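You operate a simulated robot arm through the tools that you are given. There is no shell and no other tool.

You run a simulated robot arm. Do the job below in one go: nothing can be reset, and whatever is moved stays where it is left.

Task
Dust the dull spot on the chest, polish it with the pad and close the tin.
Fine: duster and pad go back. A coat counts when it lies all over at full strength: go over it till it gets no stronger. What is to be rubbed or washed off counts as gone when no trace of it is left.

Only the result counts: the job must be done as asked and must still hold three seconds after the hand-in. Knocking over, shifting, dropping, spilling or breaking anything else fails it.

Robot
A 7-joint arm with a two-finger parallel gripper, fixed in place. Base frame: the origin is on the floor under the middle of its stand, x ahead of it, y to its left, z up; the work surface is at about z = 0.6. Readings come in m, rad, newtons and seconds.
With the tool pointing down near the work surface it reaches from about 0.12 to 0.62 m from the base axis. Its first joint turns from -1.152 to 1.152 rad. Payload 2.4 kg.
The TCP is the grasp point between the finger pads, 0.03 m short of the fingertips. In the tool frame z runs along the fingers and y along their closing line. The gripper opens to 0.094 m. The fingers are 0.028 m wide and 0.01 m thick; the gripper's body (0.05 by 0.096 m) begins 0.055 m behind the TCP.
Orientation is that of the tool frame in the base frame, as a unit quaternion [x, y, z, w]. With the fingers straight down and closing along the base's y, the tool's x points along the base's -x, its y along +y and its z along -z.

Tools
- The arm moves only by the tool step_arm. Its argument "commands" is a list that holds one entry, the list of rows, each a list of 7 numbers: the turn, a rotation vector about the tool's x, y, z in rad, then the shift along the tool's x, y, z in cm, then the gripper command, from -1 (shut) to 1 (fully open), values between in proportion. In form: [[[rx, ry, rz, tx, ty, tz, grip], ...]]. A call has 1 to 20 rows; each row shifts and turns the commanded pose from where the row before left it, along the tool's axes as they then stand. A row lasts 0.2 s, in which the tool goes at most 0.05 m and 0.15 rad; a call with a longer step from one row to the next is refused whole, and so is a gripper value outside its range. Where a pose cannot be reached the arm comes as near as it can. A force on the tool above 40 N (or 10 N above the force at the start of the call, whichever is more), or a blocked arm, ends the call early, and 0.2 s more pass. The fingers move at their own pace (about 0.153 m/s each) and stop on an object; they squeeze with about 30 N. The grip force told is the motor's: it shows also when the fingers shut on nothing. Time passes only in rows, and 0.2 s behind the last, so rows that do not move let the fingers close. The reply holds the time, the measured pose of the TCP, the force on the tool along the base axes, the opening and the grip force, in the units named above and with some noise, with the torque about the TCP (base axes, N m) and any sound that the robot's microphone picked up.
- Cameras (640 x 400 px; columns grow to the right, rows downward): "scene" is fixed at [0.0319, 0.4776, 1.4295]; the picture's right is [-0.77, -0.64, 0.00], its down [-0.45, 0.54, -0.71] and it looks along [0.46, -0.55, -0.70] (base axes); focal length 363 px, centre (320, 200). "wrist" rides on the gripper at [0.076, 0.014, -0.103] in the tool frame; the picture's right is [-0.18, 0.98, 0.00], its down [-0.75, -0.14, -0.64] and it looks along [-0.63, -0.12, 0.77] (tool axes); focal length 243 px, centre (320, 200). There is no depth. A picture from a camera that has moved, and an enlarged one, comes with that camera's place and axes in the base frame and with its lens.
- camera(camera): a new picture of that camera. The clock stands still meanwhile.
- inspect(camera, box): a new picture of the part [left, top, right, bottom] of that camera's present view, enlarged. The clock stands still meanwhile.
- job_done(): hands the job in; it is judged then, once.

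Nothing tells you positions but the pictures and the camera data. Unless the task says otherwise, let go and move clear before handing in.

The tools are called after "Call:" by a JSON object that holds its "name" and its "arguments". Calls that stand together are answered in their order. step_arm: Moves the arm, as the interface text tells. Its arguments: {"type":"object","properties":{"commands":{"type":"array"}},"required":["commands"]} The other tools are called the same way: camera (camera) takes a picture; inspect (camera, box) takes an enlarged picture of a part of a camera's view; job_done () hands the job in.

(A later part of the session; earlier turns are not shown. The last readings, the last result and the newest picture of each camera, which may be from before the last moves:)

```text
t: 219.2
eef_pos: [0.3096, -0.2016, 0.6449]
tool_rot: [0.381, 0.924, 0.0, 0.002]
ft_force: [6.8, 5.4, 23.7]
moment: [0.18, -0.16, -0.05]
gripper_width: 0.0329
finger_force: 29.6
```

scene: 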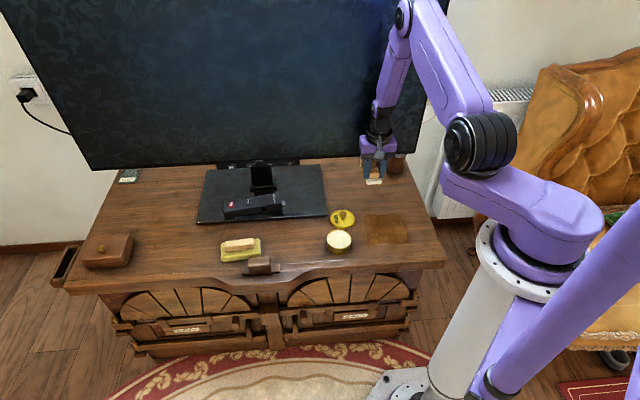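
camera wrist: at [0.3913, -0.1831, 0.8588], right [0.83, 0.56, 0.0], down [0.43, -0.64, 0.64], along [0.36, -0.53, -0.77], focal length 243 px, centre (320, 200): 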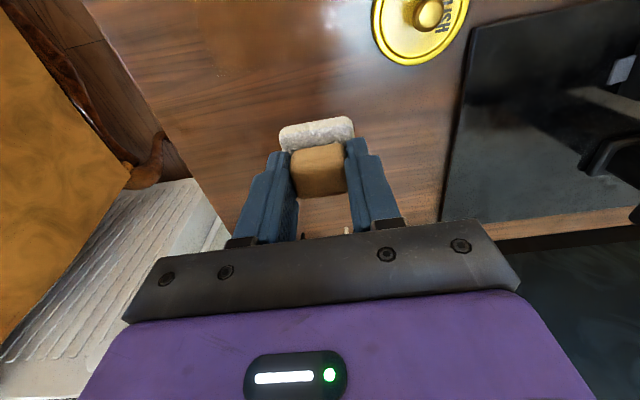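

Call:
{"name": "step_arm", "arguments": {"commands": [[[0, 0, 0, 0, -1.0, 0, -1], [0, 0, 0, 0, -1.0, 0, -1], [0, 0, 0, 0, -1.0, 0, -1], [0, 0, 0, 0, -1.0, 0, -1]]]}}

Call:
{"name": "step_arm", "arguments": {"commands": [[[0, 0, 0, 1.0, 0, 0, -1], [0, 0, 0, 0.8, 0, 0, -1], [0, 0, 0, 0, 1.0, 0, -1], [0, 0, 0, 0, 1.0, 0, -1]]]}}

Call:
{"name": "step_arm", "arguments": {"commands": [[[0, 0, 0, 0, 1.0, 0, -1], [0, 0, 0, 0, 1.0, 0, -1], [0, 0, 0, 0, 1.0, 0, -1], [0, 0, 0, 0, 1.0, 0, -1]]]}}

```text
t: 219.7
eef_pos: [0.3038, -0.2084, 0.643]
tool_rot: [0.381, 0.925, 0.001, 0.002]
ft_force: [-1.8, -1.0, 9.8]
moment: [-0.14, 0.18, -0.03]
gripper_width: 0.0327
finger_force: 30.5
stopped in row 2: the force on the tool passed its limit at 40 N (the readings are from after the stop); the commanded pose is now the measured one
```

```text
t: 220.7
eef_pos: [0.3038, -0.182, 0.6449]
tool_rot: [0.381, 0.925, 0.0, 0.001]
ft_force: [-5.1, -3.8, 13.4]
moment: [-0.23, 0.2, -0.01]
gripper_width: 0.0328
finger_force: 30.0
```

```text
t: 221.6
eef_pos: [0.3287, -0.1566, 0.6438]
tool_rot: [0.381, 0.924, 0.0, 0.002]
ft_force: [-0.4, 0.9, 13.0]
moment: [0.12, 0.05, -0.01]
gripper_width: 0.0328
finger_force: 30.6
stopped in row 4: the force on the tool passed its limit at 41 N (the readings are from after the stop); the commanded pose is now the measured one
```

Call:
{"name": "step_arm", "arguments": {"commands": [[[0, 0, 0, 0, 1.0, 0, -1], [0, 0, 0, 0, 1.0, 0, -1], [0, 0, 0, 0, -1.0, 0, -1], [0, 0, 0, 0, -1.0, 0, -1]]]}}

Call:
{"name": "step_arm", "arguments": {"commands": [[[0, 0, 0, 0, -1.0, 0, -1], [0, 0, 0, 0, -1.0, 0, -1], [0, 0, 0, 0, -1.0, 0, -1]]]}}

Call:
{"name": "step_arm", "arguments": {"commands": [[[0, 0, 0, 0, -1.0, 0, -1], [0, 0, 0, 0, -1.0, 0, -1], [0, 0, 0, 0, -1.0, 0, -1]]]}}

```text
t: 222.6
eef_pos: [0.331, -0.1582, 0.6443]
tool_rot: [0.38, 0.925, 0.0, 0.003]
ft_force: [8.7, 7.2, 27.0]
moment: [0.37, -0.07, -0.04]
gripper_width: 0.0326
finger_force: 30.1
```

```text
t: 223.4
eef_pos: [0.3075, -0.1786, 0.6445]
tool_rot: [0.382, 0.924, 0.0, 0.0]
ft_force: [1.2, 2.6, 3.9]
moment: [0.0, -0.02, 0.0]
gripper_width: 0.0327
finger_force: 30.7
```

```text
t: 224.2
eef_pos: [0.2872, -0.2006, 0.6434]
tool_rot: [0.381, 0.924, -0.001, 0.002]
ft_force: [0.0, -0.8, -0.6]
moment: [-0.01, 0.0, 0.01]
gripper_width: 0.0325
finger_force: 29.8
```

Call:
{"name": "step_arm", "arguments": {"commands": [[[0, 0, 0, 0, -1.0, 0.03, -1], [0, 0, 0, 0, -1.0, 0.01, -1], [0, 0, 0, 0, -1.0, 0.01, -1]]]}}

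Call:
{"name": "step_arm", "arguments": {"commands": [[[0, 0, 0, 0, 1.0, 0.0, -1], [0, 0, 0, 0, 1.0, 0.0, -1], [0, 0, 0, 0, 1.0, 0.0, -1]]]}}

Call:
{"name": "step_arm", "arguments": {"commands": [[[0, 0, 0, 0, 1.0, 0.0, -1], [0, 0, 0, 0, 1.0, 0.0, -1], [0, 0, 0, 0, 1.0, 0.0, -1]]]}}

```text
t: 225.0
eef_pos: [0.2658, -0.2211, 0.6427]
tool_rot: [0.381, 0.925, 0.001, 0.002]
ft_force: [2.0, 2.3, 9.6]
moment: [0.11, 0.02, 0.03]
gripper_width: 0.0328
finger_force: 29.6
```

```text
t: 225.9
eef_pos: [0.2869, -0.1999, 0.6438]
tool_rot: [0.384, 0.924, 0.001, 0.002]
ft_force: [-0.4, -0.7, 12.5]
moment: [0.01, 0.06, -0.02]
gripper_width: 0.0328
finger_force: 30.1
stopped in row 3: the force on the tool passed its limit at 45 N (the readings are from after the stop); the commanded pose is now the measured one
```

```text
t: 226.7
eef_pos: [0.3068, -0.1811, 0.644]
tool_rot: [0.384, 0.923, 0.0, 0.003]
ft_force: [-6.1, -5.8, 20.1]
moment: [-0.18, 0.24, 0.04]
gripper_width: 0.0329
finger_force: 30.2
```

Call:
{"name": "step_arm", "arguments": {"commands": [[[0, 0, 0, 1.0, 0, 0.0, -1], [0, 0, 0, 0.8, 0, 0.0, -1], [0, 0, 0, 0, 1.0, 0.0, -1], [0, 0, 0, 0, 1.0, 0.0, -1]]]}}

Call:
{"name": "step_arm", "arguments": {"commands": [[[0, 0, 0, 0, 1.0, 0.0, -1], [0, 0, 0, 0, 1.0, 0.0, -1], [0, 0, 0, 0, 1.0, 0.0, -1]]]}}

Call:
{"name": "step_arm", "arguments": {"commands": [[[0, 0, 0, 0, 0.5, 0.0, -1], [0, 0, 0, 0, -1.0, 0.0, -1], [0, 0, 0, 0, -1.0, 0.0, -1]]]}}

```text
t: 227.4
eef_pos: [0.2984, -0.1678, 0.6437]
tool_rot: [0.385, 0.923, -0.001, 0.003]
ft_force: [0.2, 0.6, 10.8]
moment: [0.18, 0.08, -0.03]
gripper_width: 0.033
finger_force: 30.4
stopped in row 3: the force on the tool passed its limit at 43 N (the readings are from after the stop); the commanded pose is now the measured one
```

```text
t: 228.2
eef_pos: [0.318, -0.1464, 0.6446]
tool_rot: [0.386, 0.922, -0.001, 0.002]
ft_force: [-0.9, -1.6, 7.0]
moment: [-0.01, 0.2, 0.07]
gripper_width: 0.0328
finger_force: 30.1
```

```text
t: 229.0
eef_pos: [0.3094, -0.1562, 0.6432]
tool_rot: [0.386, 0.923, -0.001, 0.005]
ft_force: [3.1, 1.8, 7.3]
moment: [0.16, -0.02, -0.08]
gripper_width: 0.0328
finger_force: 29.6
```

Call:
{"name": "step_arm", "arguments": {"commands": [[[0, 0, 0, 0, 1.0, 0.01, -1], [0, 0, 0, 0, 1.0, 0.0, -1], [0, 0, 0, 0, 1.0, 0.0, -1], [0, 0, 0, 0, 0.7, 0.0, -1]]]}}

Call:
{"name": "step_arm", "arguments": {"commands": [[[0, 0, 0, 0, -1.0, 0.0, -1], [0, 0, 0, 0, -1.0, 0.0, -1], [0, 0, 0, 0, -1.0, 0.0, -1], [0, 0, 0, 0, -1.0, 0.0, -1]]]}}

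Call:
{"name": "step_arm", "arguments": {"commands": [[[0, 0, 0, 0, -1.0, 0.0, -1], [0, 0, 0, 0, -1.0, 0.0, -1], [0, 0, 0, 0, -1.0, 0.0, -1]]]}}

```text
t: 229.6
eef_pos: [0.3176, -0.1459, 0.6436]
tool_rot: [0.389, 0.921, -0.001, 0.001]
ft_force: [-0.6, 1.4, 12.2]
moment: [0.09, -0.06, -0.04]
gripper_width: 0.0325
finger_force: 30.4
stopped in row 2: the force on the tool passed its limit at 43 N (the readings are from after the stop); the commanded pose is now the measured one
```

```text
t: 230.6
eef_pos: [0.2875, -0.174, 0.6445]
tool_rot: [0.39, 0.921, -0.002, 0.001]
ft_force: [1.9, 0.2, 4.0]
moment: [0.01, -0.12, 0.01]
gripper_width: 0.0328
finger_force: 30.1
```

```text
t: 231.4
eef_pos: [0.2669, -0.1945, 0.6429]
tool_rot: [0.388, 0.921, -0.001, 0.001]
ft_force: [0.3, -0.2, -0.2]
moment: [0.01, -0.02, -0.01]
gripper_width: 0.0328
finger_force: 29.8
```

Call:
{"name": "step_arm", "arguments": {"commands": [[[0, 0, 0, 0, -0.8, 0.03, -1], [0, 0, 0, 0, -1.0, 0.01, -1], [0, 0, 0, 0, -0.6, 0.01, -1]]]}}

Call:
{"name": "step_arm", "arguments": {"commands": [[[0, 0, 0, 0, 1.0, 0.01, -1], [0, 0, 0, 0, 1.0, 0.0, -1], [0, 0, 0, 0, 1.0, 0.0, -1]]]}}

Call:
{"name": "step_arm", "arguments": {"commands": [[[0, 0, 0, 0, 1.0, 0.0, -1], [0, 0, 0, 0, 1.0, 0.0, -1], [0, 0, 0, 0, 1.0, 0.0, -1]]]}}

```text
t: 232.0
eef_pos: [0.255, -0.2067, 0.6427]
tool_rot: [0.386, 0.922, -0.001, 0.002]
ft_force: [-0.3, 0.1, 12.8]
moment: [0.04, 0.13, 0.03]
gripper_width: 0.0327
finger_force: 29.7
stopped in row 3: the force on the tool passed its limit at 44 N (the readings are from after the stop); the commanded pose is now the measured one
```

```text
t: 232.8
eef_pos: [0.2771, -0.187, 0.6439]
tool_rot: [0.386, 0.922, -0.001, 0.002]
ft_force: [-4.3, -2.9, 13.1]
moment: [-0.12, 0.15, 0.0]
gripper_width: 0.0327
finger_force: 30.2
```

```text
t: 233.6
eef_pos: [0.2982, -0.1658, 0.6433]
tool_rot: [0.388, 0.922, -0.001, 0.002]
ft_force: [-12.0, -10.4, 37.3]
moment: [-0.32, 0.43, 0.0]
gripper_width: 0.0328
finger_force: 30.3
```

Call:
{"name": "step_arm", "arguments": {"commands": [[[0, 0, 0, 0, 1.0, -0.025, -1], [0, 0, 0, 0, 1.0, 0.0, -1], [0, 0, 0, 0, 1.0, 0.0, -1], [0, 0, 0, 0, 1.0, 0.0, -1]]]}}

Call:
{"name": "step_arm", "arguments": {"commands": [[[0, 0, 0, 0, 0, -0.5, -1], [0, 0, 0, 0, 0, -2.0, -1], [0, 0, 0, 0, 0, -4.0, -1], [0, 0, 0, 0, 0, -4.0, -1], [0, 0, 0, -3.5, 0, -1.0, -1], [0, 0, 0, -4.5, 0, 0.0, -1], [0, 0, 0, -4.5, 0, 0.0, -1], [0, 0, 0, -3.5, 0, 0.0, -1], [0, 0, 0, 0, 0, 0, -1]]]}}

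Call:
{"name": "inspect", "arguments": {"camera": "scene", "box": [345, 185, 430, 260]}}

Call:
{"name": "inspect", "arguments": {"camera": "scene", "box": [358, 205, 418, 248]}}

Call:
{"name": "camera", "arguments": {"camera": "wrist"}}

```text
t: 234.6
eef_pos: [0.3264, -0.1364, 0.6449]
tool_rot: [0.386, 0.923, -0.001, 0.002]
ft_force: [-7.9, -6.8, 23.7]
moment: [-0.21, 0.25, 0.04]
gripper_width: 0.0326
finger_force: 29.9
```

```text
t: 236.6
eef_pos: [0.4404, -0.2514, 0.7601]
tool_rot: [0.385, 0.923, -0.001, 0.002]
ft_force: [-0.2, 0.6, -1.0]
moment: [0.0, 0.0, -0.01]
gripper_width: 0.0328
finger_force: 30.2
```

```text
5.33 times, centred on (388, 222) of scene
camera zoom: at [0.0319, 0.4776, 1.4295], right [-0.77, -0.64, 0.0], down [-0.45, 0.54, -0.71], along [0.46, -0.55, -0.7], focal length 1936 px, centre (-40, 80)
```

zoom: 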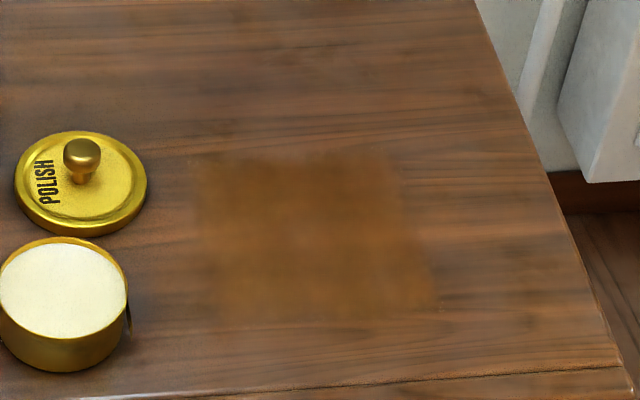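

```text
9.30 times, centred on (388, 226) of scene
camera zoom: at [0.0319, 0.4776, 1.4295], right [-0.77, -0.64, 0.0], down [-0.45, 0.54, -0.71], along [0.46, -0.55, -0.7], focal length 3376 px, centre (-313, -46)
```

zoom: 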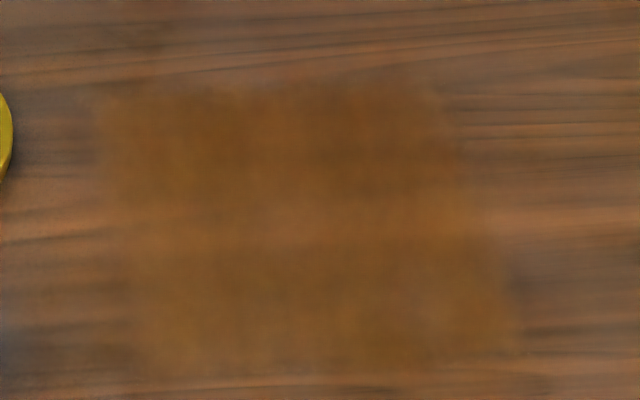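

```text
taken
camera wrist: at [0.3974, -0.186, 0.8618], right [0.83, 0.56, 0.0], down [0.43, -0.63, 0.65], along [0.36, -0.54, -0.76], focal length 243 px, centre (320, 200)
```

wrist: 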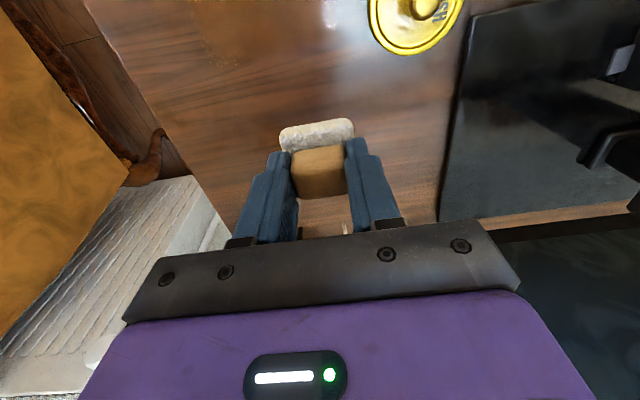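

The coat looks more even now. I'll check it from the wrist camera's angle for weak places.

Call:
{"name": "inspect", "arguments": {"camera": "wrist", "box": [130, 0, 400, 150]}}

Call:
{"name": "inspect", "arguments": {"camera": "scene", "box": [364, 210, 392, 230]}}

Call:
{"name": "inspect", "arguments": {"camera": "scene", "box": [384, 210, 412, 230]}}

Call:
{"name": "inspect", "arguments": {"camera": "scene", "box": [364, 228, 392, 248]}}

Call:
{"name": "inspect", "arguments": {"camera": "scene", "box": [384, 228, 412, 248]}}

```text
2.37 times, centred on (265, 75) of wrist
camera zoom: at [0.3974, -0.186, 0.8618], right [0.83, 0.56, 0.0], down [0.43, -0.63, 0.65], along [0.36, -0.54, -0.76], focal length 575 px, centre (450, 496)
```

zoom: 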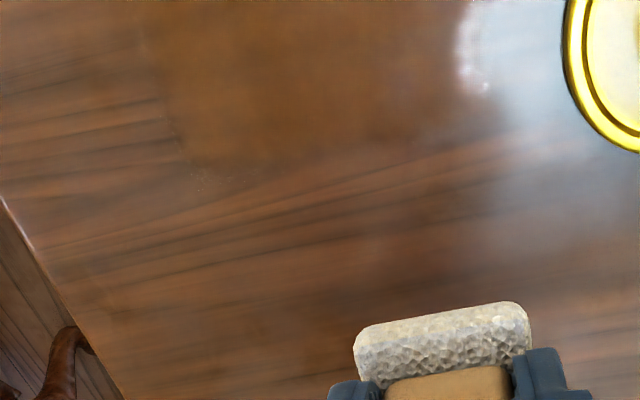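

```text
16.00 times, centred on (378, 220) of scene
camera zoom: at [0.0319, 0.4776, 1.4295], right [-0.77, -0.64, 0.0], down [-0.45, 0.54, -0.71], along [0.46, -0.55, -0.7], focal length 5807 px, centre (-608, -120)
```

zoom: 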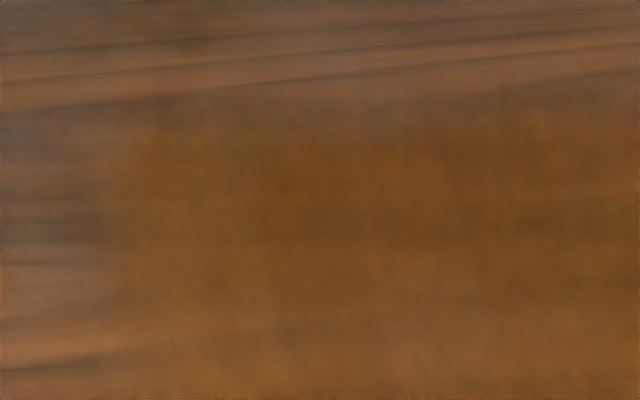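

```text
16.00 times, centred on (398, 220) of scene
camera zoom: at [0.0319, 0.4776, 1.4295], right [-0.77, -0.64, 0.0], down [-0.45, 0.54, -0.71], along [0.46, -0.55, -0.7], focal length 5807 px, centre (-928, -120)
```

zoom: 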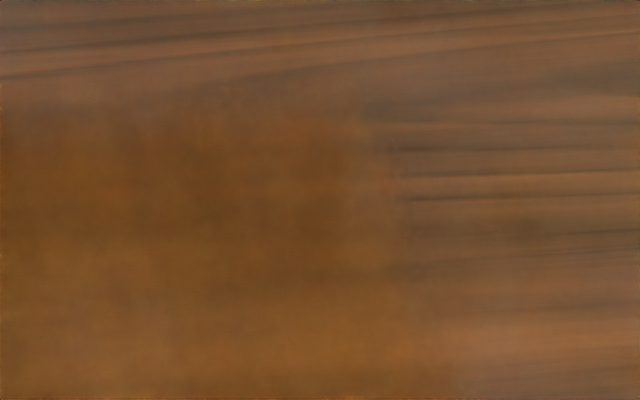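

```text
16.00 times, centred on (378, 238) of scene
camera zoom: at [0.0319, 0.4776, 1.4295], right [-0.77, -0.64, 0.0], down [-0.45, 0.54, -0.71], along [0.46, -0.55, -0.7], focal length 5807 px, centre (-608, -408)
```

zoom: 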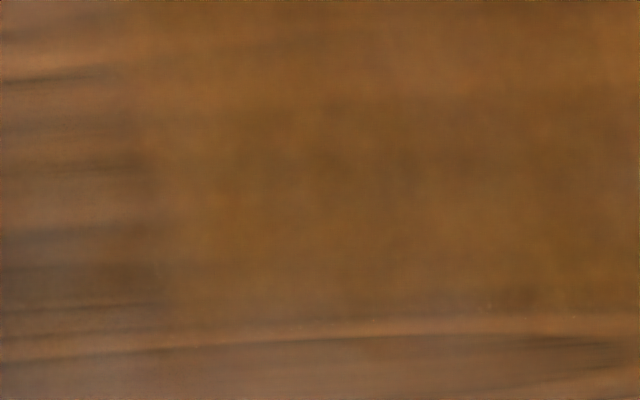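

```text
16.00 times, centred on (398, 238) of scene
camera zoom: at [0.0319, 0.4776, 1.4295], right [-0.77, -0.64, 0.0], down [-0.45, 0.54, -0.71], along [0.46, -0.55, -0.7], focal length 5807 px, centre (-928, -408)
```

zoom: 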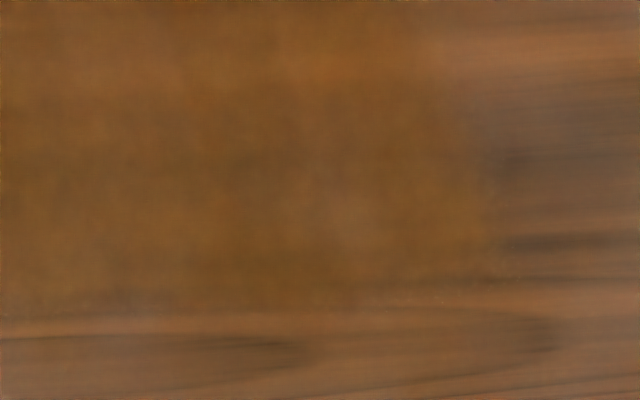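

The coat is close to uniform with soft blotches. I'll reload the pad once more and do a final full pass, making sure the left edge is covered, to be certain it's at full strength.

Call:
{"name": "step_arm", "arguments": {"commands": [[[0, 0.004, 0, 1.5, 1.1, 0, -1], [0, 0, 0, 2.6, 1.9, 0, -1], [0, 0, 0, 3.1, 2.3, 0, -1], [0, 0, 0, 3.1, 2.3, 0, -1], [0, 0, 0, 2.8, 2.1, 0, -1], [0, 0, 0, 1.7, 1.3, 0, -1], [0, 0, 0, 0.77, 0.6, 0, -1], [0, 0, 0, 0, 0, 0, -1], [0, 0, 0, 0, 0, 0, -1]]]}}

Call:
{"name": "inspect", "arguments": {"camera": "scene", "box": [310, 195, 370, 260]}}

Call:
{"name": "inspect", "arguments": {"camera": "wrist", "box": [250, 40, 400, 210]}}

```text
t: 238.6
eef_pos: [0.4126, -0.0584, 0.7578]
tool_rot: [0.387, 0.922, 0.0, 0.001]
ft_force: [0.3, 0.6, -0.2]
moment: [0.01, 0.02, -0.02]
gripper_width: 0.0327
finger_force: 30.3
```

```text
6.15 times, centred on (340, 228) of scene
camera zoom: at [0.0319, 0.4776, 1.4295], right [-0.77, -0.64, 0.0], down [-0.45, 0.54, -0.71], along [0.46, -0.55, -0.7], focal length 2234 px, centre (197, 31)
```

zoom: 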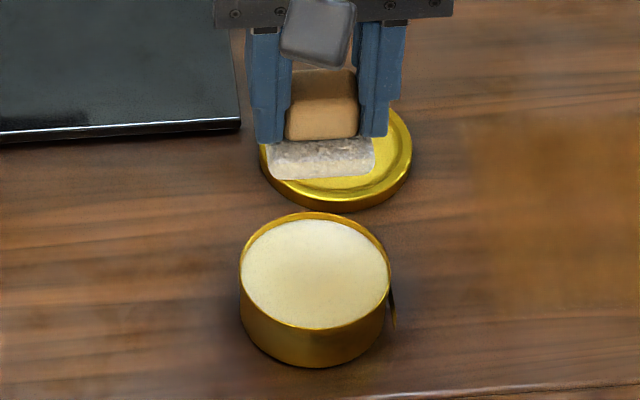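

```text
2.35 times, centred on (325, 125) of wrist
camera zoom: at [0.3703, 0.0064, 0.861], right [0.83, 0.56, 0.0], down [0.43, -0.64, 0.64], along [0.36, -0.53, -0.77], focal length 571 px, centre (308, 376)
```

zoom: 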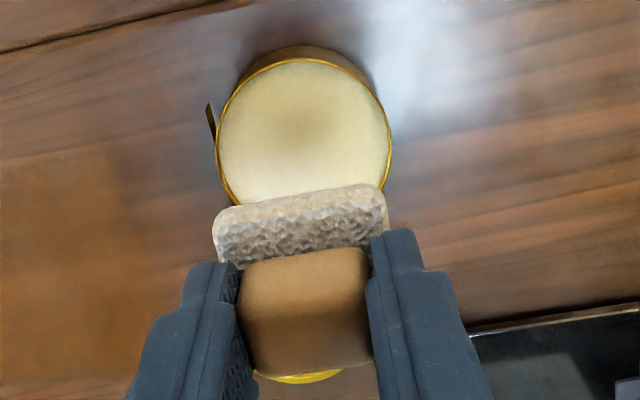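

Call:
{"name": "step_arm", "arguments": {"commands": [[[0, 0, 0, 0, 0, 3.0, -1], [0, 0, 0, 0, 0, 2.5, -1], [0, 0, 0, 0, 0, 1.5, -1], [0, 0, 0, 0, 0, 0.8, -1], [0, 0, 0, 0, 0, 0.3, -1], [0, 0, 0, 0, 0, 0.0, -1]]]}}

Call:
{"name": "step_arm", "arguments": {"commands": [[[0, 0, 0, 0, 0, 0.08, -1], [0, 0, 0, 0, 0, 0.0, -1]]]}}

Call:
{"name": "step_arm", "arguments": {"commands": [[[0, 0, 0, 0, 0, 0.05, -1], [0, 0, 0, 0, 0, 0.0, -1]]]}}

```text
t: 240.0
eef_pos: [0.4142, -0.0572, 0.6784]
tool_rot: [0.387, 0.922, -0.001, 0.0]
ft_force: [1.5, -0.1, 0.5]
moment: [-0.02, 0.01, 0.02]
gripper_width: 0.0327
finger_force: 30.2
```

```text
t: 240.6
eef_pos: [0.4129, -0.0578, 0.6766]
tool_rot: [0.387, 0.922, 0.0, 0.001]
ft_force: [-0.9, 0.3, -0.2]
moment: [-0.01, -0.01, 0.01]
gripper_width: 0.0327
finger_force: 29.7
```

```text
t: 241.2
eef_pos: [0.4132, -0.0574, 0.6769]
tool_rot: [0.387, 0.922, -0.001, 0.001]
ft_force: [0.2, 0.8, 0.4]
moment: [-0.02, -0.04, 0.0]
gripper_width: 0.0326
finger_force: 29.9
```

Call:
{"name": "step_arm", "arguments": {"commands": [[[0, 0, 0, -0.1, -0.1, 0.05, -1], [0, 0, 0, 0, 0, 0.05, -1], [0, 0, 0, 0, 0, 0.0, -1]]]}}

Call:
{"name": "step_arm", "arguments": {"commands": [[[0, 0, 0, 0, 0, 0.05, -1], [0, 0, 0, 0, 0, 0.0, -1]]]}}

```text
t: 242.0
eef_pos: [0.413, -0.0591, 0.6757]
tool_rot: [0.387, 0.922, 0.0, 0.001]
ft_force: [0.0, 0.2, -1.1]
moment: [0.0, 0.01, 0.01]
gripper_width: 0.033
finger_force: 30.1
```

```text
t: 242.6
eef_pos: [0.4132, -0.059, 0.6761]
tool_rot: [0.386, 0.922, 0.0, 0.001]
ft_force: [-1.2, -0.5, 0.3]
moment: [0.02, -0.02, -0.02]
gripper_width: 0.0326
finger_force: 30.3
```

Call:
{"name": "step_arm", "arguments": {"commands": [[[0, 0, 0, 0, 0, 0.05, -1], [0, 0, 0, 0, 0, 0.0, -1]]]}}

Call:
{"name": "step_arm", "arguments": {"commands": [[[0, 0, 0, 0, 0, 0.04, -1], [0, 0, 0, 0, 0, 0.0, -1]]]}}

```text
t: 243.2
eef_pos: [0.4126, -0.0588, 0.6752]
tool_rot: [0.387, 0.922, 0.0, 0.001]
ft_force: [-1.4, 0.8, 12.5]
moment: [-0.06, -0.09, -0.02]
gripper_width: 0.0328
finger_force: 29.8
```

```text
t: 243.8
eef_pos: [0.4128, -0.0601, 0.6742]
tool_rot: [0.386, 0.922, 0.0, 0.002]
ft_force: [-0.4, -0.7, 21.8]
moment: [-0.14, -0.16, 0.01]
gripper_width: 0.0328
finger_force: 29.7
```

Call:
{"name": "step_arm", "arguments": {"commands": [[[0, 0, 0, 0, 0, 0, -1], [0, 0, 0, 0, 0, 0, -1], [0, 0, 0, 0, 0, 0, -1], [0, 0, 0, 0, 0, -0.3, -1], [0, 0, 0, 0, 0, -0.7, -1], [0, 0, 0, 0, 0, -1.5, -1], [0, 0, 0, 0, 0, -3.0, -1], [0, 0, 0, 0, 0, -2.5, -1], [0, 0, 0, -1.5, -1.3, 0, -1], [0, 0, 0, -2.5, -2.3, 0, -1], [0, 0, 0, -2.9, -2.6, 0, -1], [0, 0, 0, -2.8, -2.5, 0, -1], [0, 0, 0, -1.9, -1.7, 0, -1], [0, 0, 0, 0, 0, 0, -1]]]}}

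Call:
{"name": "inspect", "arguments": {"camera": "scene", "box": [300, 185, 430, 260]}}

```text
t: 246.8
eef_pos: [0.4203, -0.214, 0.7551]
tool_rot: [0.386, 0.922, 0.0, 0.0]
ft_force: [-0.8, -0.7, -0.3]
moment: [0.0, 0.02, 0.03]
gripper_width: 0.0328
finger_force: 29.8
```

```text
4.92 times, centred on (365, 222) of scene
camera zoom: at [0.0319, 0.4776, 1.4295], right [-0.77, -0.64, 0.0], down [-0.45, 0.54, -0.71], along [0.46, -0.55, -0.7], focal length 1787 px, centre (98, 89)
```

zoom: 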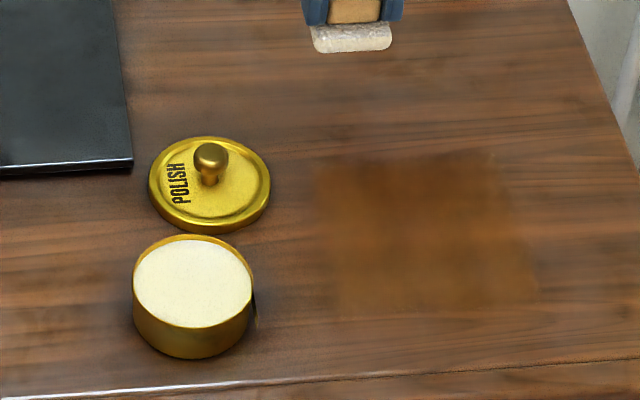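

Call:
{"name": "step_arm", "arguments": {"commands": [[[0, 0, 0, 0, 0, 3.5, -1], [0, 0, 0, 0, 0, 3.5, -1], [0, 0, 0, 0, 0, 2.5, -1], [0, 0, 0, 0, 0, 1.0, -1], [0, 0, 0, 0, 0, 0.4, -1], [0, 0, 0, 0, 0, 0.1, -1], [0, 0, 0, 0, 0, 0, -1]]]}}

Call:
{"name": "step_arm", "arguments": {"commands": [[[0, 0, 0, 0, 0, 0.05, -1], [0, 0, 0, 0, 0, 0.0, -1]]]}}

Call:
{"name": "step_arm", "arguments": {"commands": [[[0, 0, 0, 0, 0, 0.05, -1], [0, 0, 0, 0, 0, 0.0, -1]]]}}

```text
t: 248.4
eef_pos: [0.4198, -0.2154, 0.646]
tool_rot: [0.387, 0.922, -0.001, 0.001]
ft_force: [-0.5, 0.0, -0.2]
moment: [0.01, 0.02, 0.01]
gripper_width: 0.0327
finger_force: 29.8
```

```text
t: 249.0
eef_pos: [0.4203, -0.216, 0.6426]
tool_rot: [0.386, 0.922, 0.0, 0.001]
ft_force: [-0.7, 0.1, 2.3]
moment: [0.0, 0.0, -0.02]
gripper_width: 0.0328
finger_force: 30.2
```

```text
t: 249.6
eef_pos: [0.4198, -0.2145, 0.6436]
tool_rot: [0.387, 0.922, -0.001, 0.003]
ft_force: [-1.8, -0.3, 10.3]
moment: [-0.01, 0.05, -0.01]
gripper_width: 0.0326
finger_force: 30.0
```

Call:
{"name": "step_arm", "arguments": {"commands": [[[0, 0, 0, 1.0, 0, 0.0, -1], [0, 0, 0, 1.0, 0, 0.0, -1], [0, 0, 0, 1.0, 0, 0.0, -1], [0, 0, 0, 1.0, 0, 0.0, -1]]]}}

Call:
{"name": "step_arm", "arguments": {"commands": [[[0, 0, 0, 1.0, 0, 0.0, -1], [0, 0, 0, 1.0, 0, 0.0, -1], [0, 0, 0, 1.0, 0, 0.0, -1], [0, 0, 0, 1.0, 0, 0.0, -1]]]}}

Call:
{"name": "step_arm", "arguments": {"commands": [[[0, 0, 0, 1.0, 0, 0.0, -1], [0, 0, 0, 1.0, 0, 0.0, -1], [0, 0, 0, 1.0, 0, 0.0, -1], [0, 0, 0, 1.0, 0, 0.0, -1]]]}}

```text
t: 250.6
eef_pos: [0.3918, -0.1846, 0.6439]
tool_rot: [0.387, 0.922, 0.001, 0.001]
ft_force: [-0.5, 0.5, -0.5]
moment: [-0.03, -0.04, 0.02]
gripper_width: 0.0328
finger_force: 30.1
```

```text
t: 251.6
eef_pos: [0.3635, -0.1566, 0.6442]
tool_rot: [0.386, 0.922, 0.0, 0.001]
ft_force: [1.3, -1.7, 4.5]
moment: [-0.06, -0.11, 0.0]
gripper_width: 0.033
finger_force: 30.0
```

```text
t: 252.6
eef_pos: [0.3353, -0.1295, 0.644]
tool_rot: [0.387, 0.922, 0.0, 0.0]
ft_force: [4.3, -4.6, 15.3]
moment: [-0.23, -0.17, 0.02]
gripper_width: 0.0325
finger_force: 29.7
```

Call:
{"name": "step_arm", "arguments": {"commands": [[[0, 0, 0, 0, -1.0, 0.0, -1], [0, 0, 0, 0, -1.0, 0.0, -1], [0, 0, 0, 0, -1.0, 0.0, -1], [0, 0, 0, 0, -1.0, 0.0, -1]]]}}

Call:
{"name": "step_arm", "arguments": {"commands": [[[0, 0, 0, 0, -1.0, 0.0, -1], [0, 0, 0, 0, -1.0, 0.0, -1], [0, 0, 0, 0, -1.0, 0.0, -1], [0, 0, 0, 0, -1.0, 0.0, -1]]]}}

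Call:
{"name": "step_arm", "arguments": {"commands": [[[0, 0, 0, 0, -1.0, 0.0, -1], [0, 0, 0, 0, -1.0, 0.0, -1], [0, 0, 0, 0, -1.0, 0.0, -1]]]}}

```text
t: 253.6
eef_pos: [0.3071, -0.1577, 0.6433]
tool_rot: [0.386, 0.923, 0.0, 0.0]
ft_force: [3.8, 3.3, 11.7]
moment: [0.15, -0.12, 0.0]
gripper_width: 0.0329
finger_force: 30.1
```

```text
t: 254.4
eef_pos: [0.2903, -0.1745, 0.6435]
tool_rot: [0.385, 0.923, 0.001, 0.002]
ft_force: [-0.7, -1.0, 8.6]
moment: [-0.02, 0.17, -0.02]
gripper_width: 0.0328
finger_force: 29.8
stopped in row 3: the force on the tool passed its limit at 43 N (the readings are from after the stop); the commanded pose is now the measured one
```

```text
t: 255.2
eef_pos: [0.2671, -0.1952, 0.6432]
tool_rot: [0.384, 0.923, 0.001, 0.002]
ft_force: [2.4, 2.0, 7.3]
moment: [0.12, -0.02, -0.03]
gripper_width: 0.0327
finger_force: 30.1
```

Call:
{"name": "step_arm", "arguments": {"commands": [[[0, 0, 0, 0, -1.0, 0.01, -1], [0, 0, 0, 0, -1.0, 0.0, -1], [0, 0, 0, -1.0, 0, -0.005, -1], [0, 0, 0, -0.8, 0, -0.005, -1]]]}}

Call:
{"name": "step_arm", "arguments": {"commands": [[[0, 0, 0, 0, 1.0, 0.0, -1], [0, 0, 0, 0, 1.0, 0.0, -1], [0, 0, 0, 0, 1.0, 0.0, -1], [0, 0, 0, 0, 1.0, 0.0, -1]]]}}

Call:
{"name": "step_arm", "arguments": {"commands": [[[0, 0, 0, 0, 1.0, 0.0, -1], [0, 0, 0, 0, 1.0, 0.0, -1], [0, 0, 0, 0, 1.0, 0.0, -1], [0, 0, 0, 0, 1.0, 0.0, -1]]]}}

```text
t: 255.8
eef_pos: [0.2565, -0.2074, 0.6435]
tool_rot: [0.382, 0.924, 0.0, 0.001]
ft_force: [-1.4, -1.2, 11.8]
moment: [-0.07, 0.17, -0.01]
gripper_width: 0.0329
finger_force: 30.0
stopped in row 2: the force on the tool passed its limit at 42 N (the readings are from after the stop); the commanded pose is now the measured one
```

```text
t: 256.8
eef_pos: [0.2848, -0.1775, 0.6434]
tool_rot: [0.382, 0.924, 0.0, 0.002]
ft_force: [-0.1, 0.3, 1.6]
moment: [0.01, 0.06, 0.0]
gripper_width: 0.0326
finger_force: 30.0
```

```text
t: 257.8
eef_pos: [0.3148, -0.1501, 0.6441]
tool_rot: [0.382, 0.924, 0.0, 0.002]
ft_force: [-3.3, -3.0, 9.9]
moment: [-0.13, 0.21, 0.01]
gripper_width: 0.0331
finger_force: 29.9
```

Call:
{"name": "step_arm", "arguments": {"commands": [[[0, 0, 0, -0.9, 0, -0.005, -1], [0, 0, 0, -0.9, 0, -0.005, -1], [0, 0, 0, 0, 1.0, 0.0, -1], [0, 0, 0, 0, 1.0, 0.0, -1]]]}}

Call:
{"name": "step_arm", "arguments": {"commands": [[[0, 0, 0, 0, 0.9, 0.0, -1], [0, 0, 0, 0, -1.0, 0.0, -1], [0, 0, 0, 0, -1.0, 0.0, -1], [0, 0, 0, 0, -1.0, 0.0, -1]]]}}

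Call:
{"name": "step_arm", "arguments": {"commands": [[[0, 0, 0, 0, -1.0, 0.0, -1], [0, 0, 0, 0, -1.0, 0.0, -1], [0, 0, 0, 0, -1.0, 0.0, -1]]]}}

```text
t: 258.8
eef_pos: [0.3426, -0.1485, 0.6436]
tool_rot: [0.384, 0.924, 0.0, 0.003]
ft_force: [-6.4, -7.9, 22.8]
moment: [-0.24, 0.43, 0.05]
gripper_width: 0.0327
finger_force: 29.7
```

```text
t: 259.8
eef_pos: [0.326, -0.162, 0.6438]
tool_rot: [0.383, 0.924, 0.0, 0.001]
ft_force: [2.2, 1.5, 4.8]
moment: [0.03, -0.03, 0.01]
gripper_width: 0.0328
finger_force: 30.5
```

```text
t: 260.6
eef_pos: [0.3056, -0.1838, 0.6426]
tool_rot: [0.38, 0.925, 0.0, 0.003]
ft_force: [9.7, 10.6, 36.7]
moment: [0.38, -0.24, -0.02]
gripper_width: 0.0329
finger_force: 29.9
```

Call:
{"name": "step_arm", "arguments": {"commands": [[[0, 0, 0, 0, -1.0, -0.02, -1], [0, 0, 0, 0, -1.0, 0.0, -1], [0, 0, 0, 0, -1.0, 0.0, -1]]]}}

Call:
{"name": "step_arm", "arguments": {"commands": [[[0, 0, 0, 0, -1.0, 0.0, -1], [0, 0, 0, 0, -1.0, 0.0, -1], [0, 0, 0, 0, -0.5, 0.0, -1]]]}}

Call:
{"name": "step_arm", "arguments": {"commands": [[[0, 0, 0, -0.9, 0, -0.005, -1], [0, 0, 0, -0.9, 0, -0.005, -1]]]}}

```text
t: 261.4
eef_pos: [0.2813, -0.2053, 0.6441]
tool_rot: [0.385, 0.923, 0.001, 0.0]
ft_force: [0.0, 0.2, 0.6]
moment: [-0.03, 0.04, -0.01]
gripper_width: 0.0327
finger_force: 30.2
```

```text
t: 262.2
eef_pos: [0.2659, -0.2245, 0.6443]
tool_rot: [0.383, 0.924, 0.0, 0.003]
ft_force: [-0.9, 0.7, -0.2]
moment: [0.02, -0.03, 0.0]
gripper_width: 0.0327
finger_force: 30.0
```

```text
t: 262.8
eef_pos: [0.2785, -0.2363, 0.644]
tool_rot: [0.383, 0.924, 0.0, 0.002]
ft_force: [-0.1, -0.4, 0.1]
moment: [-0.02, 0.0, -0.02]
gripper_width: 0.0327
finger_force: 30.0
```

Call:
{"name": "step_arm", "arguments": {"commands": [[[0, 0, 0, 0.8, 0, 0.03, -1], [0, 0, 0, 0, 0.8, 0.01, -1], [0, 0, 0, 0, 1.0, 0.01, -1]]]}}

Call:
{"name": "step_arm", "arguments": {"commands": [[[0, 0, 0, 0, 1.0, 0.01, -1], [0, 0, 0, 0, 1.0, 0.0, -1], [0, 0, 0, 0, 1.0, 0.0, -1]]]}}

Call:
{"name": "step_arm", "arguments": {"commands": [[[0, 0, 0, 0, 1.0, 0.0, -1], [0, 0, 0, 0, 1.0, 0.0, -1], [0, 0, 0, 0, 1.0, 0.0, -1]]]}}

```text
t: 263.6
eef_pos: [0.2851, -0.2176, 0.6442]
tool_rot: [0.383, 0.924, 0.0, 0.002]
ft_force: [-2.5, -1.5, 5.5]
moment: [-0.13, 0.17, 0.02]
gripper_width: 0.0324
finger_force: 30.0
```

```text
t: 264.1
eef_pos: [0.2956, -0.209, 0.6439]
tool_rot: [0.385, 0.923, 0.0, 0.003]
ft_force: [-0.6, 2.3, 13.5]
moment: [0.13, 0.0, 0.0]
gripper_width: 0.0331
finger_force: 29.9
stopped in row 2: the force on the tool passed its limit at 44 N (the readings are from after the stop); the commanded pose is now the measured one
```

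```text
t: 264.9
eef_pos: [0.3171, -0.1871, 0.6441]
tool_rot: [0.383, 0.924, 0.0, 0.002]
ft_force: [0.7, 0.0, 0.0]
moment: [0.0, 0.02, 0.02]
gripper_width: 0.0327
finger_force: 29.4
```

Call:
{"name": "step_arm", "arguments": {"commands": [[[0, 0, 0, 0, -1.0, 0.03, -1], [0, 0, 0, 0, 1.0, 0.01, -1], [0, 0, 0, 0, 1.0, 0.0, -1]]]}}

Call:
{"name": "step_arm", "arguments": {"commands": [[[0, 0, 0, 0, 1.0, 0.0, -1], [0, 0, 0, 0, 1.0, 0.0, -1], [0, 0, 0, 0, 1.0, 0.0, -1], [0, 0, 0, 0, 1.0, 0.0, -1]]]}}

Call:
{"name": "step_arm", "arguments": {"commands": [[[0, 0, 0, -0.9, 0.3, -0.005, -1], [0, 0, 0, -0.9, 0, -0.005, -1], [0, 0, 0, 0, -1.0, 0.0, -1]]]}}

```text
t: 265.7
eef_pos: [0.3246, -0.1811, 0.6436]
tool_rot: [0.385, 0.923, 0.0, 0.003]
ft_force: [-3.2, -4.7, 12.5]
moment: [-0.11, 0.21, 0.06]
gripper_width: 0.033
finger_force: 30.1
```

```text
t: 266.4
eef_pos: [0.3393, -0.1667, 0.6428]
tool_rot: [0.386, 0.923, 0.0, 0.002]
ft_force: [-0.1, 1.9, 10.0]
moment: [0.17, 0.01, -0.01]
gripper_width: 0.0329
finger_force: 30.1
stopped in row 3: the force on the tool passed its limit at 40 N (the readings are from after the stop); the commanded pose is now the measured one
```

```text
t: 267.2
eef_pos: [0.3488, -0.1866, 0.6441]
tool_rot: [0.386, 0.922, -0.001, 0.004]
ft_force: [4.9, 2.4, 10.3]
moment: [0.22, -0.01, -0.07]
gripper_width: 0.0329
finger_force: 29.9
```

Call:
{"name": "step_arm", "arguments": {"commands": [[[0, 0, 0, 0, 1.0, 0.01, -1], [0, 0, 0, 0, 1.0, 0.0, -1], [0, 0, 0, 0, 1.0, 0.0, -1], [0, 0, 0, 0, 0.5, 0.0, -1]]]}}

Call:
{"name": "step_arm", "arguments": {"commands": [[[0, 0, 0, 1.0, 0, 0.0, -1], [0, 0, 0, 1.0, 0, 0.0, -1], [0, 0, 0, -0.9, -0.1, 0.0, -1], [0, 0, 0, -0.9, 0, 0.0, -1]]]}}

Call:
{"name": "step_arm", "arguments": {"commands": [[[0, 0, 0, 0, -1.0, 0.0, -1], [0, 0, 0, 0, -1.0, 0.0, -1], [0, 0, 0, 0, -1.0, 0.0, -1]]]}}

```text
t: 268.2
eef_pos: [0.3721, -0.1594, 0.644]
tool_rot: [0.386, 0.922, 0.0, 0.002]
ft_force: [-5.7, -6.6, 19.2]
moment: [-0.17, 0.28, 0.02]
gripper_width: 0.0327
finger_force: 29.9
```

```text
t: 269.1
eef_pos: [0.3604, -0.1484, 0.6439]
tool_rot: [0.381, 0.925, 0.0, -0.003]
ft_force: [-1.4, 1.6, 11.9]
moment: [-0.13, -0.17, 0.0]
gripper_width: 0.033
finger_force: 29.7
stopped in row 4: the force on the tool passed its limit at 47 N (the readings are from after the stop); the commanded pose is now the measured one
```

```text
t: 269.9
eef_pos: [0.3403, -0.1698, 0.6442]
tool_rot: [0.381, 0.925, 0.0, -0.002]
ft_force: [3.7, 3.1, 12.0]
moment: [-0.08, -0.43, 0.14]
gripper_width: 0.0328
finger_force: 30.0
```

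Call:
{"name": "step_arm", "arguments": {"commands": [[[-0.001, -0.005, 0, 0, -1.0, 0.0, -1], [0, 0, 0, 0, -1.0, 0.0, -1], [0, 0, 0, 0, -1.0, 0.0, -1]]]}}

Call:
{"name": "step_arm", "arguments": {"commands": [[[0, 0, 0, 0, -1.0, 0.0, -1], [0, 0, 0, 0, -1.0, 0.0, -1], [0, 0, 0, 0, -1.0, 0.0, -1]]]}}

Call:
{"name": "step_arm", "arguments": {"commands": [[[0, 0, 0, 0, -1.0, 0.0, -1], [0, 0, 0, 0, -1.0, 0.0, -1], [0, 0, 0, 0, -0.7, 0.0, -1]]]}}

```text
t: 270.6
eef_pos: [0.3182, -0.1911, 0.6441]
tool_rot: [0.381, 0.925, -0.001, 0.0]
ft_force: [5.7, 5.6, 20.5]
moment: [0.13, -0.24, 0.0]
gripper_width: 0.033
finger_force: 30.0
```

```text
t: 271.4
eef_pos: [0.2972, -0.2108, 0.6433]
tool_rot: [0.381, 0.924, 0.001, 0.0]
ft_force: [4.6, 4.8, 13.9]
moment: [0.09, -0.22, -0.01]
gripper_width: 0.0328
finger_force: 30.3
```

```text
t: 272.2
eef_pos: [0.2791, -0.231, 0.6424]
tool_rot: [0.381, 0.924, 0.0, -0.001]
ft_force: [7.9, 6.6, 23.3]
moment: [0.18, -0.29, 0.02]
gripper_width: 0.033
finger_force: 30.2
```

Call:
{"name": "step_arm", "arguments": {"commands": [[[0, 0, 0, 0.8, 0, 0.0, -1], [0, 0, 0, 0.8, 0, 0.0, -1], [0, 0, 0, 0, 1.0, -0.01, -1], [0, 0, 0, 0, 1.0, 0.0, -1]]]}}

Call:
{"name": "step_arm", "arguments": {"commands": [[[0, 0, 0, 0, 1.0, 0.0, -1], [0, 0, 0, 0, 1.0, 0.0, -1], [0, 0, 0, 0, 1.0, 0.0, -1]]]}}

Call:
{"name": "step_arm", "arguments": {"commands": [[[0, 0, 0, 0, 1.0, 0.0, -1], [0, 0, 0, 0, 1.0, 0.0, -1], [0, 0, 0, 0, 1.0, 0.0, -1]]]}}

```text
t: 273.2
eef_pos: [0.281, -0.2043, 0.6432]
tool_rot: [0.382, 0.924, 0.0, -0.002]
ft_force: [-7.4, -6.0, 23.0]
moment: [-0.43, 0.17, -0.07]
gripper_width: 0.0325
finger_force: 30.3
```

```text
t: 274.2
eef_pos: [0.3018, -0.1853, 0.6444]
tool_rot: [0.382, 0.924, 0.0, 0.0]
ft_force: [-1.5, -0.3, 12.8]
moment: [0.01, 0.0, 0.0]
gripper_width: 0.0328
finger_force: 30.2
stopped in row 3: the force on the tool passed its limit at 40 N (the readings are from after the stop); the commanded pose is now the measured one
```

```text
t: 275.0
eef_pos: [0.3244, -0.1642, 0.6442]
tool_rot: [0.382, 0.924, -0.001, 0.001]
ft_force: [-0.9, 0.3, -0.7]
moment: [-0.04, 0.0, -0.02]
gripper_width: 0.033
finger_force: 30.0
```

Call:
{"name": "step_arm", "arguments": {"commands": [[[0, 0, 0, 0, 0, -0.4, -1], [0, 0, 0, -1.8, 1.6, 0, -1], [0, 0, 0, -1.7, 1.6, 0, -1], [0, 0, 0, 0, 0, 0.3, -1], [0, 0, 0, 0, 0, 0.1, -1], [0, 0, 0, 0, 0, 0, -1]]]}}

Call:
{"name": "step_arm", "arguments": {"commands": [[[0, 0, 0, 0, 0, 0.04, -1], [0, 0, 0, 0, 0, 0, -1]]]}}

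Call:
{"name": "step_arm", "arguments": {"commands": [[[0, 0, 0, 0, 0, 0.03, -1], [0, 0, 0, 0, 0, 0, -1]]]}}

```text
t: 276.4
eef_pos: [0.3719, -0.1659, 0.6442]
tool_rot: [0.382, 0.924, 0.001, -0.001]
ft_force: [-2.8, 3.8, 23.2]
moment: [0.15, 0.06, 0.0]
gripper_width: 0.0329
finger_force: 29.9
```

```text
t: 277.0
eef_pos: [0.3706, -0.1663, 0.6437]
tool_rot: [0.382, 0.924, 0.0, 0.001]
ft_force: [0.7, 5.5, 39.6]
moment: [0.21, 0.06, 0.03]
gripper_width: 0.0328
finger_force: 30.1
```

```text
t: 277.4
eef_pos: [0.3721, -0.1654, 0.6427]
tool_rot: [0.382, 0.924, -0.001, 0.001]
ft_force: [-1.8, 1.4, 15.4]
moment: [0.03, 0.05, -0.02]
gripper_width: 0.0325
finger_force: 30.0
stopped in row 1: the force on the tool passed its limit at 52 N (the readings are from after the stop); the commanded pose is now the measured one
```

Call:
{"name": "step_arm", "arguments": {"commands": [[[0, 0, 0, 0, -1.0, 0.0, -1], [0, 0, 0, 0, -1.0, 0.0, -1], [0, 0, 0, 0, -1.0, 0.0, -1]]]}}

Call:
{"name": "step_arm", "arguments": {"commands": [[[0, 0, 0, 0, -1.0, 0.0, -1], [0, 0, 0, 0, -1.0, 0.0, -1], [0, 0, 0, 0, -1.0, 0.0, -1]]]}}

Call:
{"name": "step_arm", "arguments": {"commands": [[[0, 0, 0, 0, -1.0, 0.0, -1], [0, 0, 0, 0, -1.0, 0.0, -1], [0, 0, 0, 0, -1.0, 0.0, -1]]]}}

```text
t: 278.2
eef_pos: [0.3512, -0.1875, 0.6431]
tool_rot: [0.381, 0.925, -0.001, 0.001]
ft_force: [5.6, 6.7, 22.7]
moment: [0.3, -0.16, -0.03]
gripper_width: 0.0328
finger_force: 29.9
```

```text
t: 278.7
eef_pos: [0.3425, -0.1958, 0.6433]
tool_rot: [0.38, 0.925, -0.001, 0.002]
ft_force: [-1.0, 0.5, 10.2]
moment: [0.05, 0.21, -0.01]
gripper_width: 0.0327
finger_force: 30.1
stopped in row 2: the force on the tool passed its limit at 43 N (the readings are from after the stop); the commanded pose is now the measured one
```

```text
t: 279.5
eef_pos: [0.3215, -0.2179, 0.6433]
tool_rot: [0.379, 0.926, -0.001, 0.003]
ft_force: [7.3, 7.6, 22.7]
moment: [0.39, -0.1, -0.07]
gripper_width: 0.0327
finger_force: 29.5
```

Call:
{"name": "step_arm", "arguments": {"commands": [[[0, 0, 0, 0, -1.0, 0.0, -1], [0, 0, 0, 0, -1.0, 0.0, -1], [0, 0, 0, 0, -1.0, 0.0, -1], [0, 0, 0, 0, -0.8, 0.0, -1]]]}}

Call:
{"name": "step_arm", "arguments": {"commands": [[[0, 0, 0, -0.9, 0, -0.01, -1], [0, 0, 0, -0.9, 0, -0.01, -1], [0, 0, 0, 0, 0.8, 0.0, -1]]]}}

```text
t: 280.5
eef_pos: [0.2937, -0.2452, 0.6435]
tool_rot: [0.38, 0.925, 0.0, 0.002]
ft_force: [9.4, 8.7, 34.2]
moment: [0.3, -0.27, 0.04]
gripper_width: 0.033
finger_force: 30.1
```

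```text
t: 280.9
eef_pos: [0.2947, -0.2459, 0.6431]
tool_rot: [0.379, 0.925, 0.003, -0.006]
ft_force: [-1.6, 2.3, 16.0]
moment: [-0.28, -0.15, -0.01]
gripper_width: 0.033
finger_force: 30.0
stopped in row 1: the force on the tool passed its limit at 50 N (the readings are from after the stop); the commanded pose is now the measured one
```

Call:
{"name": "step_arm", "arguments": {"commands": [[[0, 0, 0, 0, 0, -0.2, -1], [0.001, -0.013, 0, -1.0, 0, 0, -1], [0, 0, 0, -1.0, 0.0, 0.0, -1], [0, 0, 0, 0, 0, 0.15, -1], [0, 0, 0, 0, 0, 0, -1]]]}}

Call:
{"name": "step_arm", "arguments": {"commands": [[[0, 0, 0, 0, 0, 0.03, -1], [0, 0, 0, 0, 0, 0, -1]]]}}

```text
t: 282.1
eef_pos: [0.3093, -0.2598, 0.6436]
tool_rot: [0.38, 0.925, 0.0, 0.0]
ft_force: [-0.4, 2.0, 9.4]
moment: [0.05, 0.02, 0.02]
gripper_width: 0.0329
finger_force: 30.0
```

```text
t: 282.7
eef_pos: [0.3097, -0.2617, 0.6436]
tool_rot: [0.379, 0.925, 0.001, 0.001]
ft_force: [-0.6, 4.1, 33.7]
moment: [0.16, 0.04, 0.03]
gripper_width: 0.0328
finger_force: 29.9
```

Call:
{"name": "step_arm", "arguments": {"commands": [[[0, 0, 0, 0, 1.0, -0.02, -1], [0, 0, 0, 0, 1.0, 0.0, -1], [0, 0, 0, 0, 1.0, 0.0, -1]]]}}

Call:
{"name": "step_arm", "arguments": {"commands": [[[0, 0, 0, 0, 1.0, 0.0, -1], [0, 0, 0, 0, 1.0, 0.0, -1], [0, 0, 0, 0, 1.0, 0.0, -1]]]}}

Call:
{"name": "step_arm", "arguments": {"commands": [[[0, 0, 0, 0, 1.0, 0.0, -1], [0, 0, 0, 0, 1.0, 0.0, -1], [0, 0, 0, 0, 1.0, 0.0, -1]]]}}

```text
t: 283.5
eef_pos: [0.3306, -0.2398, 0.6446]
tool_rot: [0.38, 0.925, -0.001, 0.003]
ft_force: [-9.3, -10.5, 37.7]
moment: [-0.29, 0.39, 0.01]
gripper_width: 0.0328
finger_force: 30.2
```

```text
t: 284.1
eef_pos: [0.3424, -0.2285, 0.6425]
tool_rot: [0.382, 0.924, 0.0, 0.001]
ft_force: [-2.1, 2.5, 15.4]
moment: [0.18, 0.01, -0.04]
gripper_width: 0.0327
finger_force: 29.8
stopped in row 2: the force on the tool passed its limit at 51 N (the readings are from after the stop); the commanded pose is now the measured one
```

```text
t: 284.9
eef_pos: [0.3639, -0.2081, 0.6433]
tool_rot: [0.382, 0.924, -0.001, 0.002]
ft_force: [-10.7, -8.9, 35.4]
moment: [-0.31, 0.4, 0.04]
gripper_width: 0.0329
finger_force: 30.2
```

Call:
{"name": "step_arm", "arguments": {"commands": [[[0, 0, 0, 0, 1.0, -0.02, -1], [0, 0, 0, 0, 1.0, 0.0, -1], [0, 0, 0, 0, 1.0, 0.0, -1], [0, 0, 0, 0, 0.7, 0.0, -1]]]}}

Call:
{"name": "step_arm", "arguments": {"commands": [[[0, 0, 0, 0, 0, -0.2, -1], [0, 0, 0, -1.0, 0, 0, -1], [0, 0, 0, -1.0, 0.0, 0.0, -1], [0, 0, 0, 0, 0, 0.17, -1], [0, 0, 0, 0, 0, 0, -1]]]}}

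```text
t: 285.3
eef_pos: [0.3702, -0.2024, 0.6432]
tool_rot: [0.382, 0.924, -0.001, 0.002]
ft_force: [-1.7, 1.7, 15.3]
moment: [0.18, 0.07, 0.0]
gripper_width: 0.0329
finger_force: 30.3
stopped in row 2: the force on the tool passed its limit at 51 N (the readings are from after the stop); the commanded pose is now the measured one
```

```text
t: 286.5
eef_pos: [0.3847, -0.216, 0.6425]
tool_rot: [0.383, 0.924, 0.0, 0.002]
ft_force: [-0.1, 1.3, -1.2]
moment: [0.02, -0.01, 0.03]
gripper_width: 0.0329
finger_force: 29.4
```

Call:
{"name": "step_arm", "arguments": {"commands": [[[0, 0, 0, 0, 1.3, 0, -1], [0, 0, 0, 0, 1.3, 0, -1], [0, 0, 0, 0, 0, 0.03, -1], [0, 0, 0, 0, 0, 0, -1]]]}}

Call:
{"name": "step_arm", "arguments": {"commands": [[[0, 0, 0, 0, 0, 0.03, -1], [0, 0, 0, 0, 0, 0, -1]]]}}

```text
t: 287.5
eef_pos: [0.4037, -0.1981, 0.6439]
tool_rot: [0.383, 0.924, 0.0, 0.002]
ft_force: [-6.0, -4.9, 32.5]
moment: [-0.1, 0.4, -0.02]
gripper_width: 0.0329
finger_force: 29.9
```

```text
t: 288.1
eef_pos: [0.4041, -0.1979, 0.6433]
tool_rot: [0.383, 0.924, 0.0, 0.003]
ft_force: [-3.3, 0.0, 12.5]
moment: [0.15, 0.21, 0.02]
gripper_width: 0.0327
finger_force: 30.2
stopped in row 2: the force on the tool passed its limit at 43 N (the readings are from after the stop); the commanded pose is now the measured one
```

Call:
{"name": "step_arm", "arguments": {"commands": [[[0, 0, 0, 1.0, 0, 0, -1], [0, 0, 0, 1.0, 0, 0, -1], [0, 0, 0, 1.0, 0, 0, -1], [0, 0, 0, 1.0, 0, 0, -1]]]}}

Call:
{"name": "step_arm", "arguments": {"commands": [[[0, 0, 0, 0, -1.0, 0, -1], [0, 0, 0, 0, -1.0, 0, -1], [0, 0, 0, 0, -1.0, 0, -1]]]}}

```text
t: 289.1
eef_pos: [0.376, -0.1704, 0.6438]
tool_rot: [0.383, 0.924, 0.0, 0.004]
ft_force: [2.1, -3.0, 10.8]
moment: [-0.06, 0.01, 0.0]
gripper_width: 0.0328
finger_force: 30.2
```

```text
t: 289.9
eef_pos: [0.3547, -0.191, 0.6437]
tool_rot: [0.381, 0.924, 0.0, 0.003]
ft_force: [3.6, 4.8, 14.2]
moment: [0.24, -0.05, -0.09]
gripper_width: 0.033
finger_force: 29.3
```

Call:
{"name": "step_arm", "arguments": {"commands": [[[0, 0, 0, 0, 0, -0.2, -1], [0, 0, 0, -2.0, 1.0, 0, -1], [0, 0, 0, -1.9, 1.0, 0.0, -1], [0, 0, 0, 0, 0, 0.17, -1], [0, 0, 0, 0, 0, 0, -1]]]}}

Call:
{"name": "step_arm", "arguments": {"commands": [[[0, 0, 0, 0, -1.0, 0.03, -1], [0, 0, 0, 0, -1.0, 0.01, -1], [0, 0, 0, 0, -1.0, 0.01, -1]]]}}

Call:
{"name": "step_arm", "arguments": {"commands": [[[0, 0, 0, 0, -1.0, 0.0, -1], [0, 0, 0, 0, -1.0, 0.0, -1], [0, 0, 0, 0, -1.0, 0.0, -1]]]}}

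```text
t: 291.1
eef_pos: [0.396, -0.2042, 0.6435]
tool_rot: [0.382, 0.924, 0.001, 0.003]
ft_force: [-2.1, 1.4, 14.1]
moment: [0.08, 0.21, -0.03]
gripper_width: 0.0327
finger_force: 29.8
```

```text
t: 291.9
eef_pos: [0.3767, -0.2256, 0.6436]
tool_rot: [0.383, 0.924, -0.001, 0.004]
ft_force: [-1.6, 1.5, 10.8]
moment: [0.14, 0.28, 0.02]
gripper_width: 0.033
finger_force: 29.8
stopped in row 3: the force on the tool passed its limit at 40 N (the readings are from after the stop); the commanded pose is now the measured one
```

```text
t: 292.7
eef_pos: [0.3567, -0.2473, 0.6435]
tool_rot: [0.381, 0.925, -0.002, 0.006]
ft_force: [6.3, 5.6, 22.3]
moment: [0.41, 0.12, -0.1]
gripper_width: 0.0328
finger_force: 29.7
```

Call:
{"name": "step_arm", "arguments": {"commands": [[[0, 0.005, 0, 0, -1.0, 0.0, -1], [0, 0, 0, 0, -1.0, 0.0, -1], [0, 0, 0, 0, -1.0, 0.0, -1], [0, 0, 0, 0, -1.0, 0.0, -1]]]}}

Call:
{"name": "step_arm", "arguments": {"commands": [[[0, 0, 0, 0, 0, -0.2, -1], [0, 0, 0, -1.0, 0, 0, -1], [0, 0, 0, -1.0, 0.0, 0.0, -1], [0, 0, 0, 0, 0, 0.15, -1], [0, 0, 0, 0, 0, 0, -1]]]}}

```text
t: 293.7
eef_pos: [0.3281, -0.275, 0.6437]
tool_rot: [0.382, 0.924, 0.0, 0.003]
ft_force: [6.8, 5.0, 23.1]
moment: [0.12, -0.22, 0.02]
gripper_width: 0.0328
finger_force: 29.8
```

```text
t: 294.9
eef_pos: [0.3426, -0.2909, 0.6438]
tool_rot: [0.382, 0.924, 0.0, 0.003]
ft_force: [0.6, -0.1, -1.0]
moment: [0.02, 0.01, 0.01]
gripper_width: 0.0327
finger_force: 30.2
```

Call:
{"name": "step_arm", "arguments": {"commands": [[[0, 0, 0, 0, 0, 0.04, -1], [0, 0, 0, 0, 0.5, 0.02, -1], [0, 0, 0, 0, 0.8, 0.01, -1]]]}}

Call:
{"name": "step_arm", "arguments": {"commands": [[[0, 0, 0, 0, 1.0, 0.01, -1], [0, 0, 0, 0, 1.0, 0.0, -1], [0, 0, 0, 0, 1.0, 0.0, -1]]]}}

```text
t: 295.7
eef_pos: [0.3523, -0.2805, 0.6449]
tool_rot: [0.382, 0.924, 0.0, 0.002]
ft_force: [-2.9, -2.5, 5.3]
moment: [-0.09, 0.15, 0.0]
gripper_width: 0.0328
finger_force: 29.9
```

```text
t: 296.5
eef_pos: [0.3712, -0.2616, 0.6453]
tool_rot: [0.382, 0.924, 0.0, 0.003]
ft_force: [-4.2, -3.9, 16.7]
moment: [-0.12, 0.27, -0.03]
gripper_width: 0.0328
finger_force: 30.1
```

Call:
{"name": "step_arm", "arguments": {"commands": [[[0, 0, 0, 0, 1.0, 0.0, -1], [0, 0, 0, 0, 1.0, 0.0, -1], [0, 0, 0, 0, 1.0, 0.0, -1]]]}}

Call:
{"name": "step_arm", "arguments": {"commands": [[[0, 0, 0, 0, 1.0, 0.0, -1], [0, 0, 0, 0, 1.0, 0.0, -1], [0, 0, 0, 0, 1.0, 0.0, -1], [0, 0, 0, 0, 0.6, 0.0, -1]]]}}

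Call:
{"name": "step_arm", "arguments": {"commands": [[[0, 0, 0, 0, -1.0, 0.0, -1], [0, 0, 0, 0, -1.0, 0.0, -1], [0, 0, 0, 0, -1.0, 0.0, -1], [0, 0, 0, 0, -1.0, 0.0, -1]]]}}

```text
t: 297.5
eef_pos: [0.394, -0.2401, 0.6438]
tool_rot: [0.384, 0.923, 0.0, 0.003]
ft_force: [-3.2, 0.1, 10.5]
moment: [0.09, 0.14, 0.02]
gripper_width: 0.0331
finger_force: 29.7
stopped in row 3: the force on the tool passed its limit at 41 N (the readings are from after the stop); the commanded pose is now the measured one
```

```text
t: 298.5
eef_pos: [0.4184, -0.2137, 0.6437]
tool_rot: [0.383, 0.924, 0.0, 0.004]
ft_force: [-4.3, -4.6, 16.9]
moment: [-0.12, 0.21, 0.05]
gripper_width: 0.0327
finger_force: 30.1
```

```text
t: 299.5
eef_pos: [0.3912, -0.2423, 0.6444]
tool_rot: [0.383, 0.924, 0.0, 0.002]
ft_force: [0.0, -0.2, 0.4]
moment: [0.01, -0.02, 0.02]
gripper_width: 0.0328
finger_force: 30.6
```

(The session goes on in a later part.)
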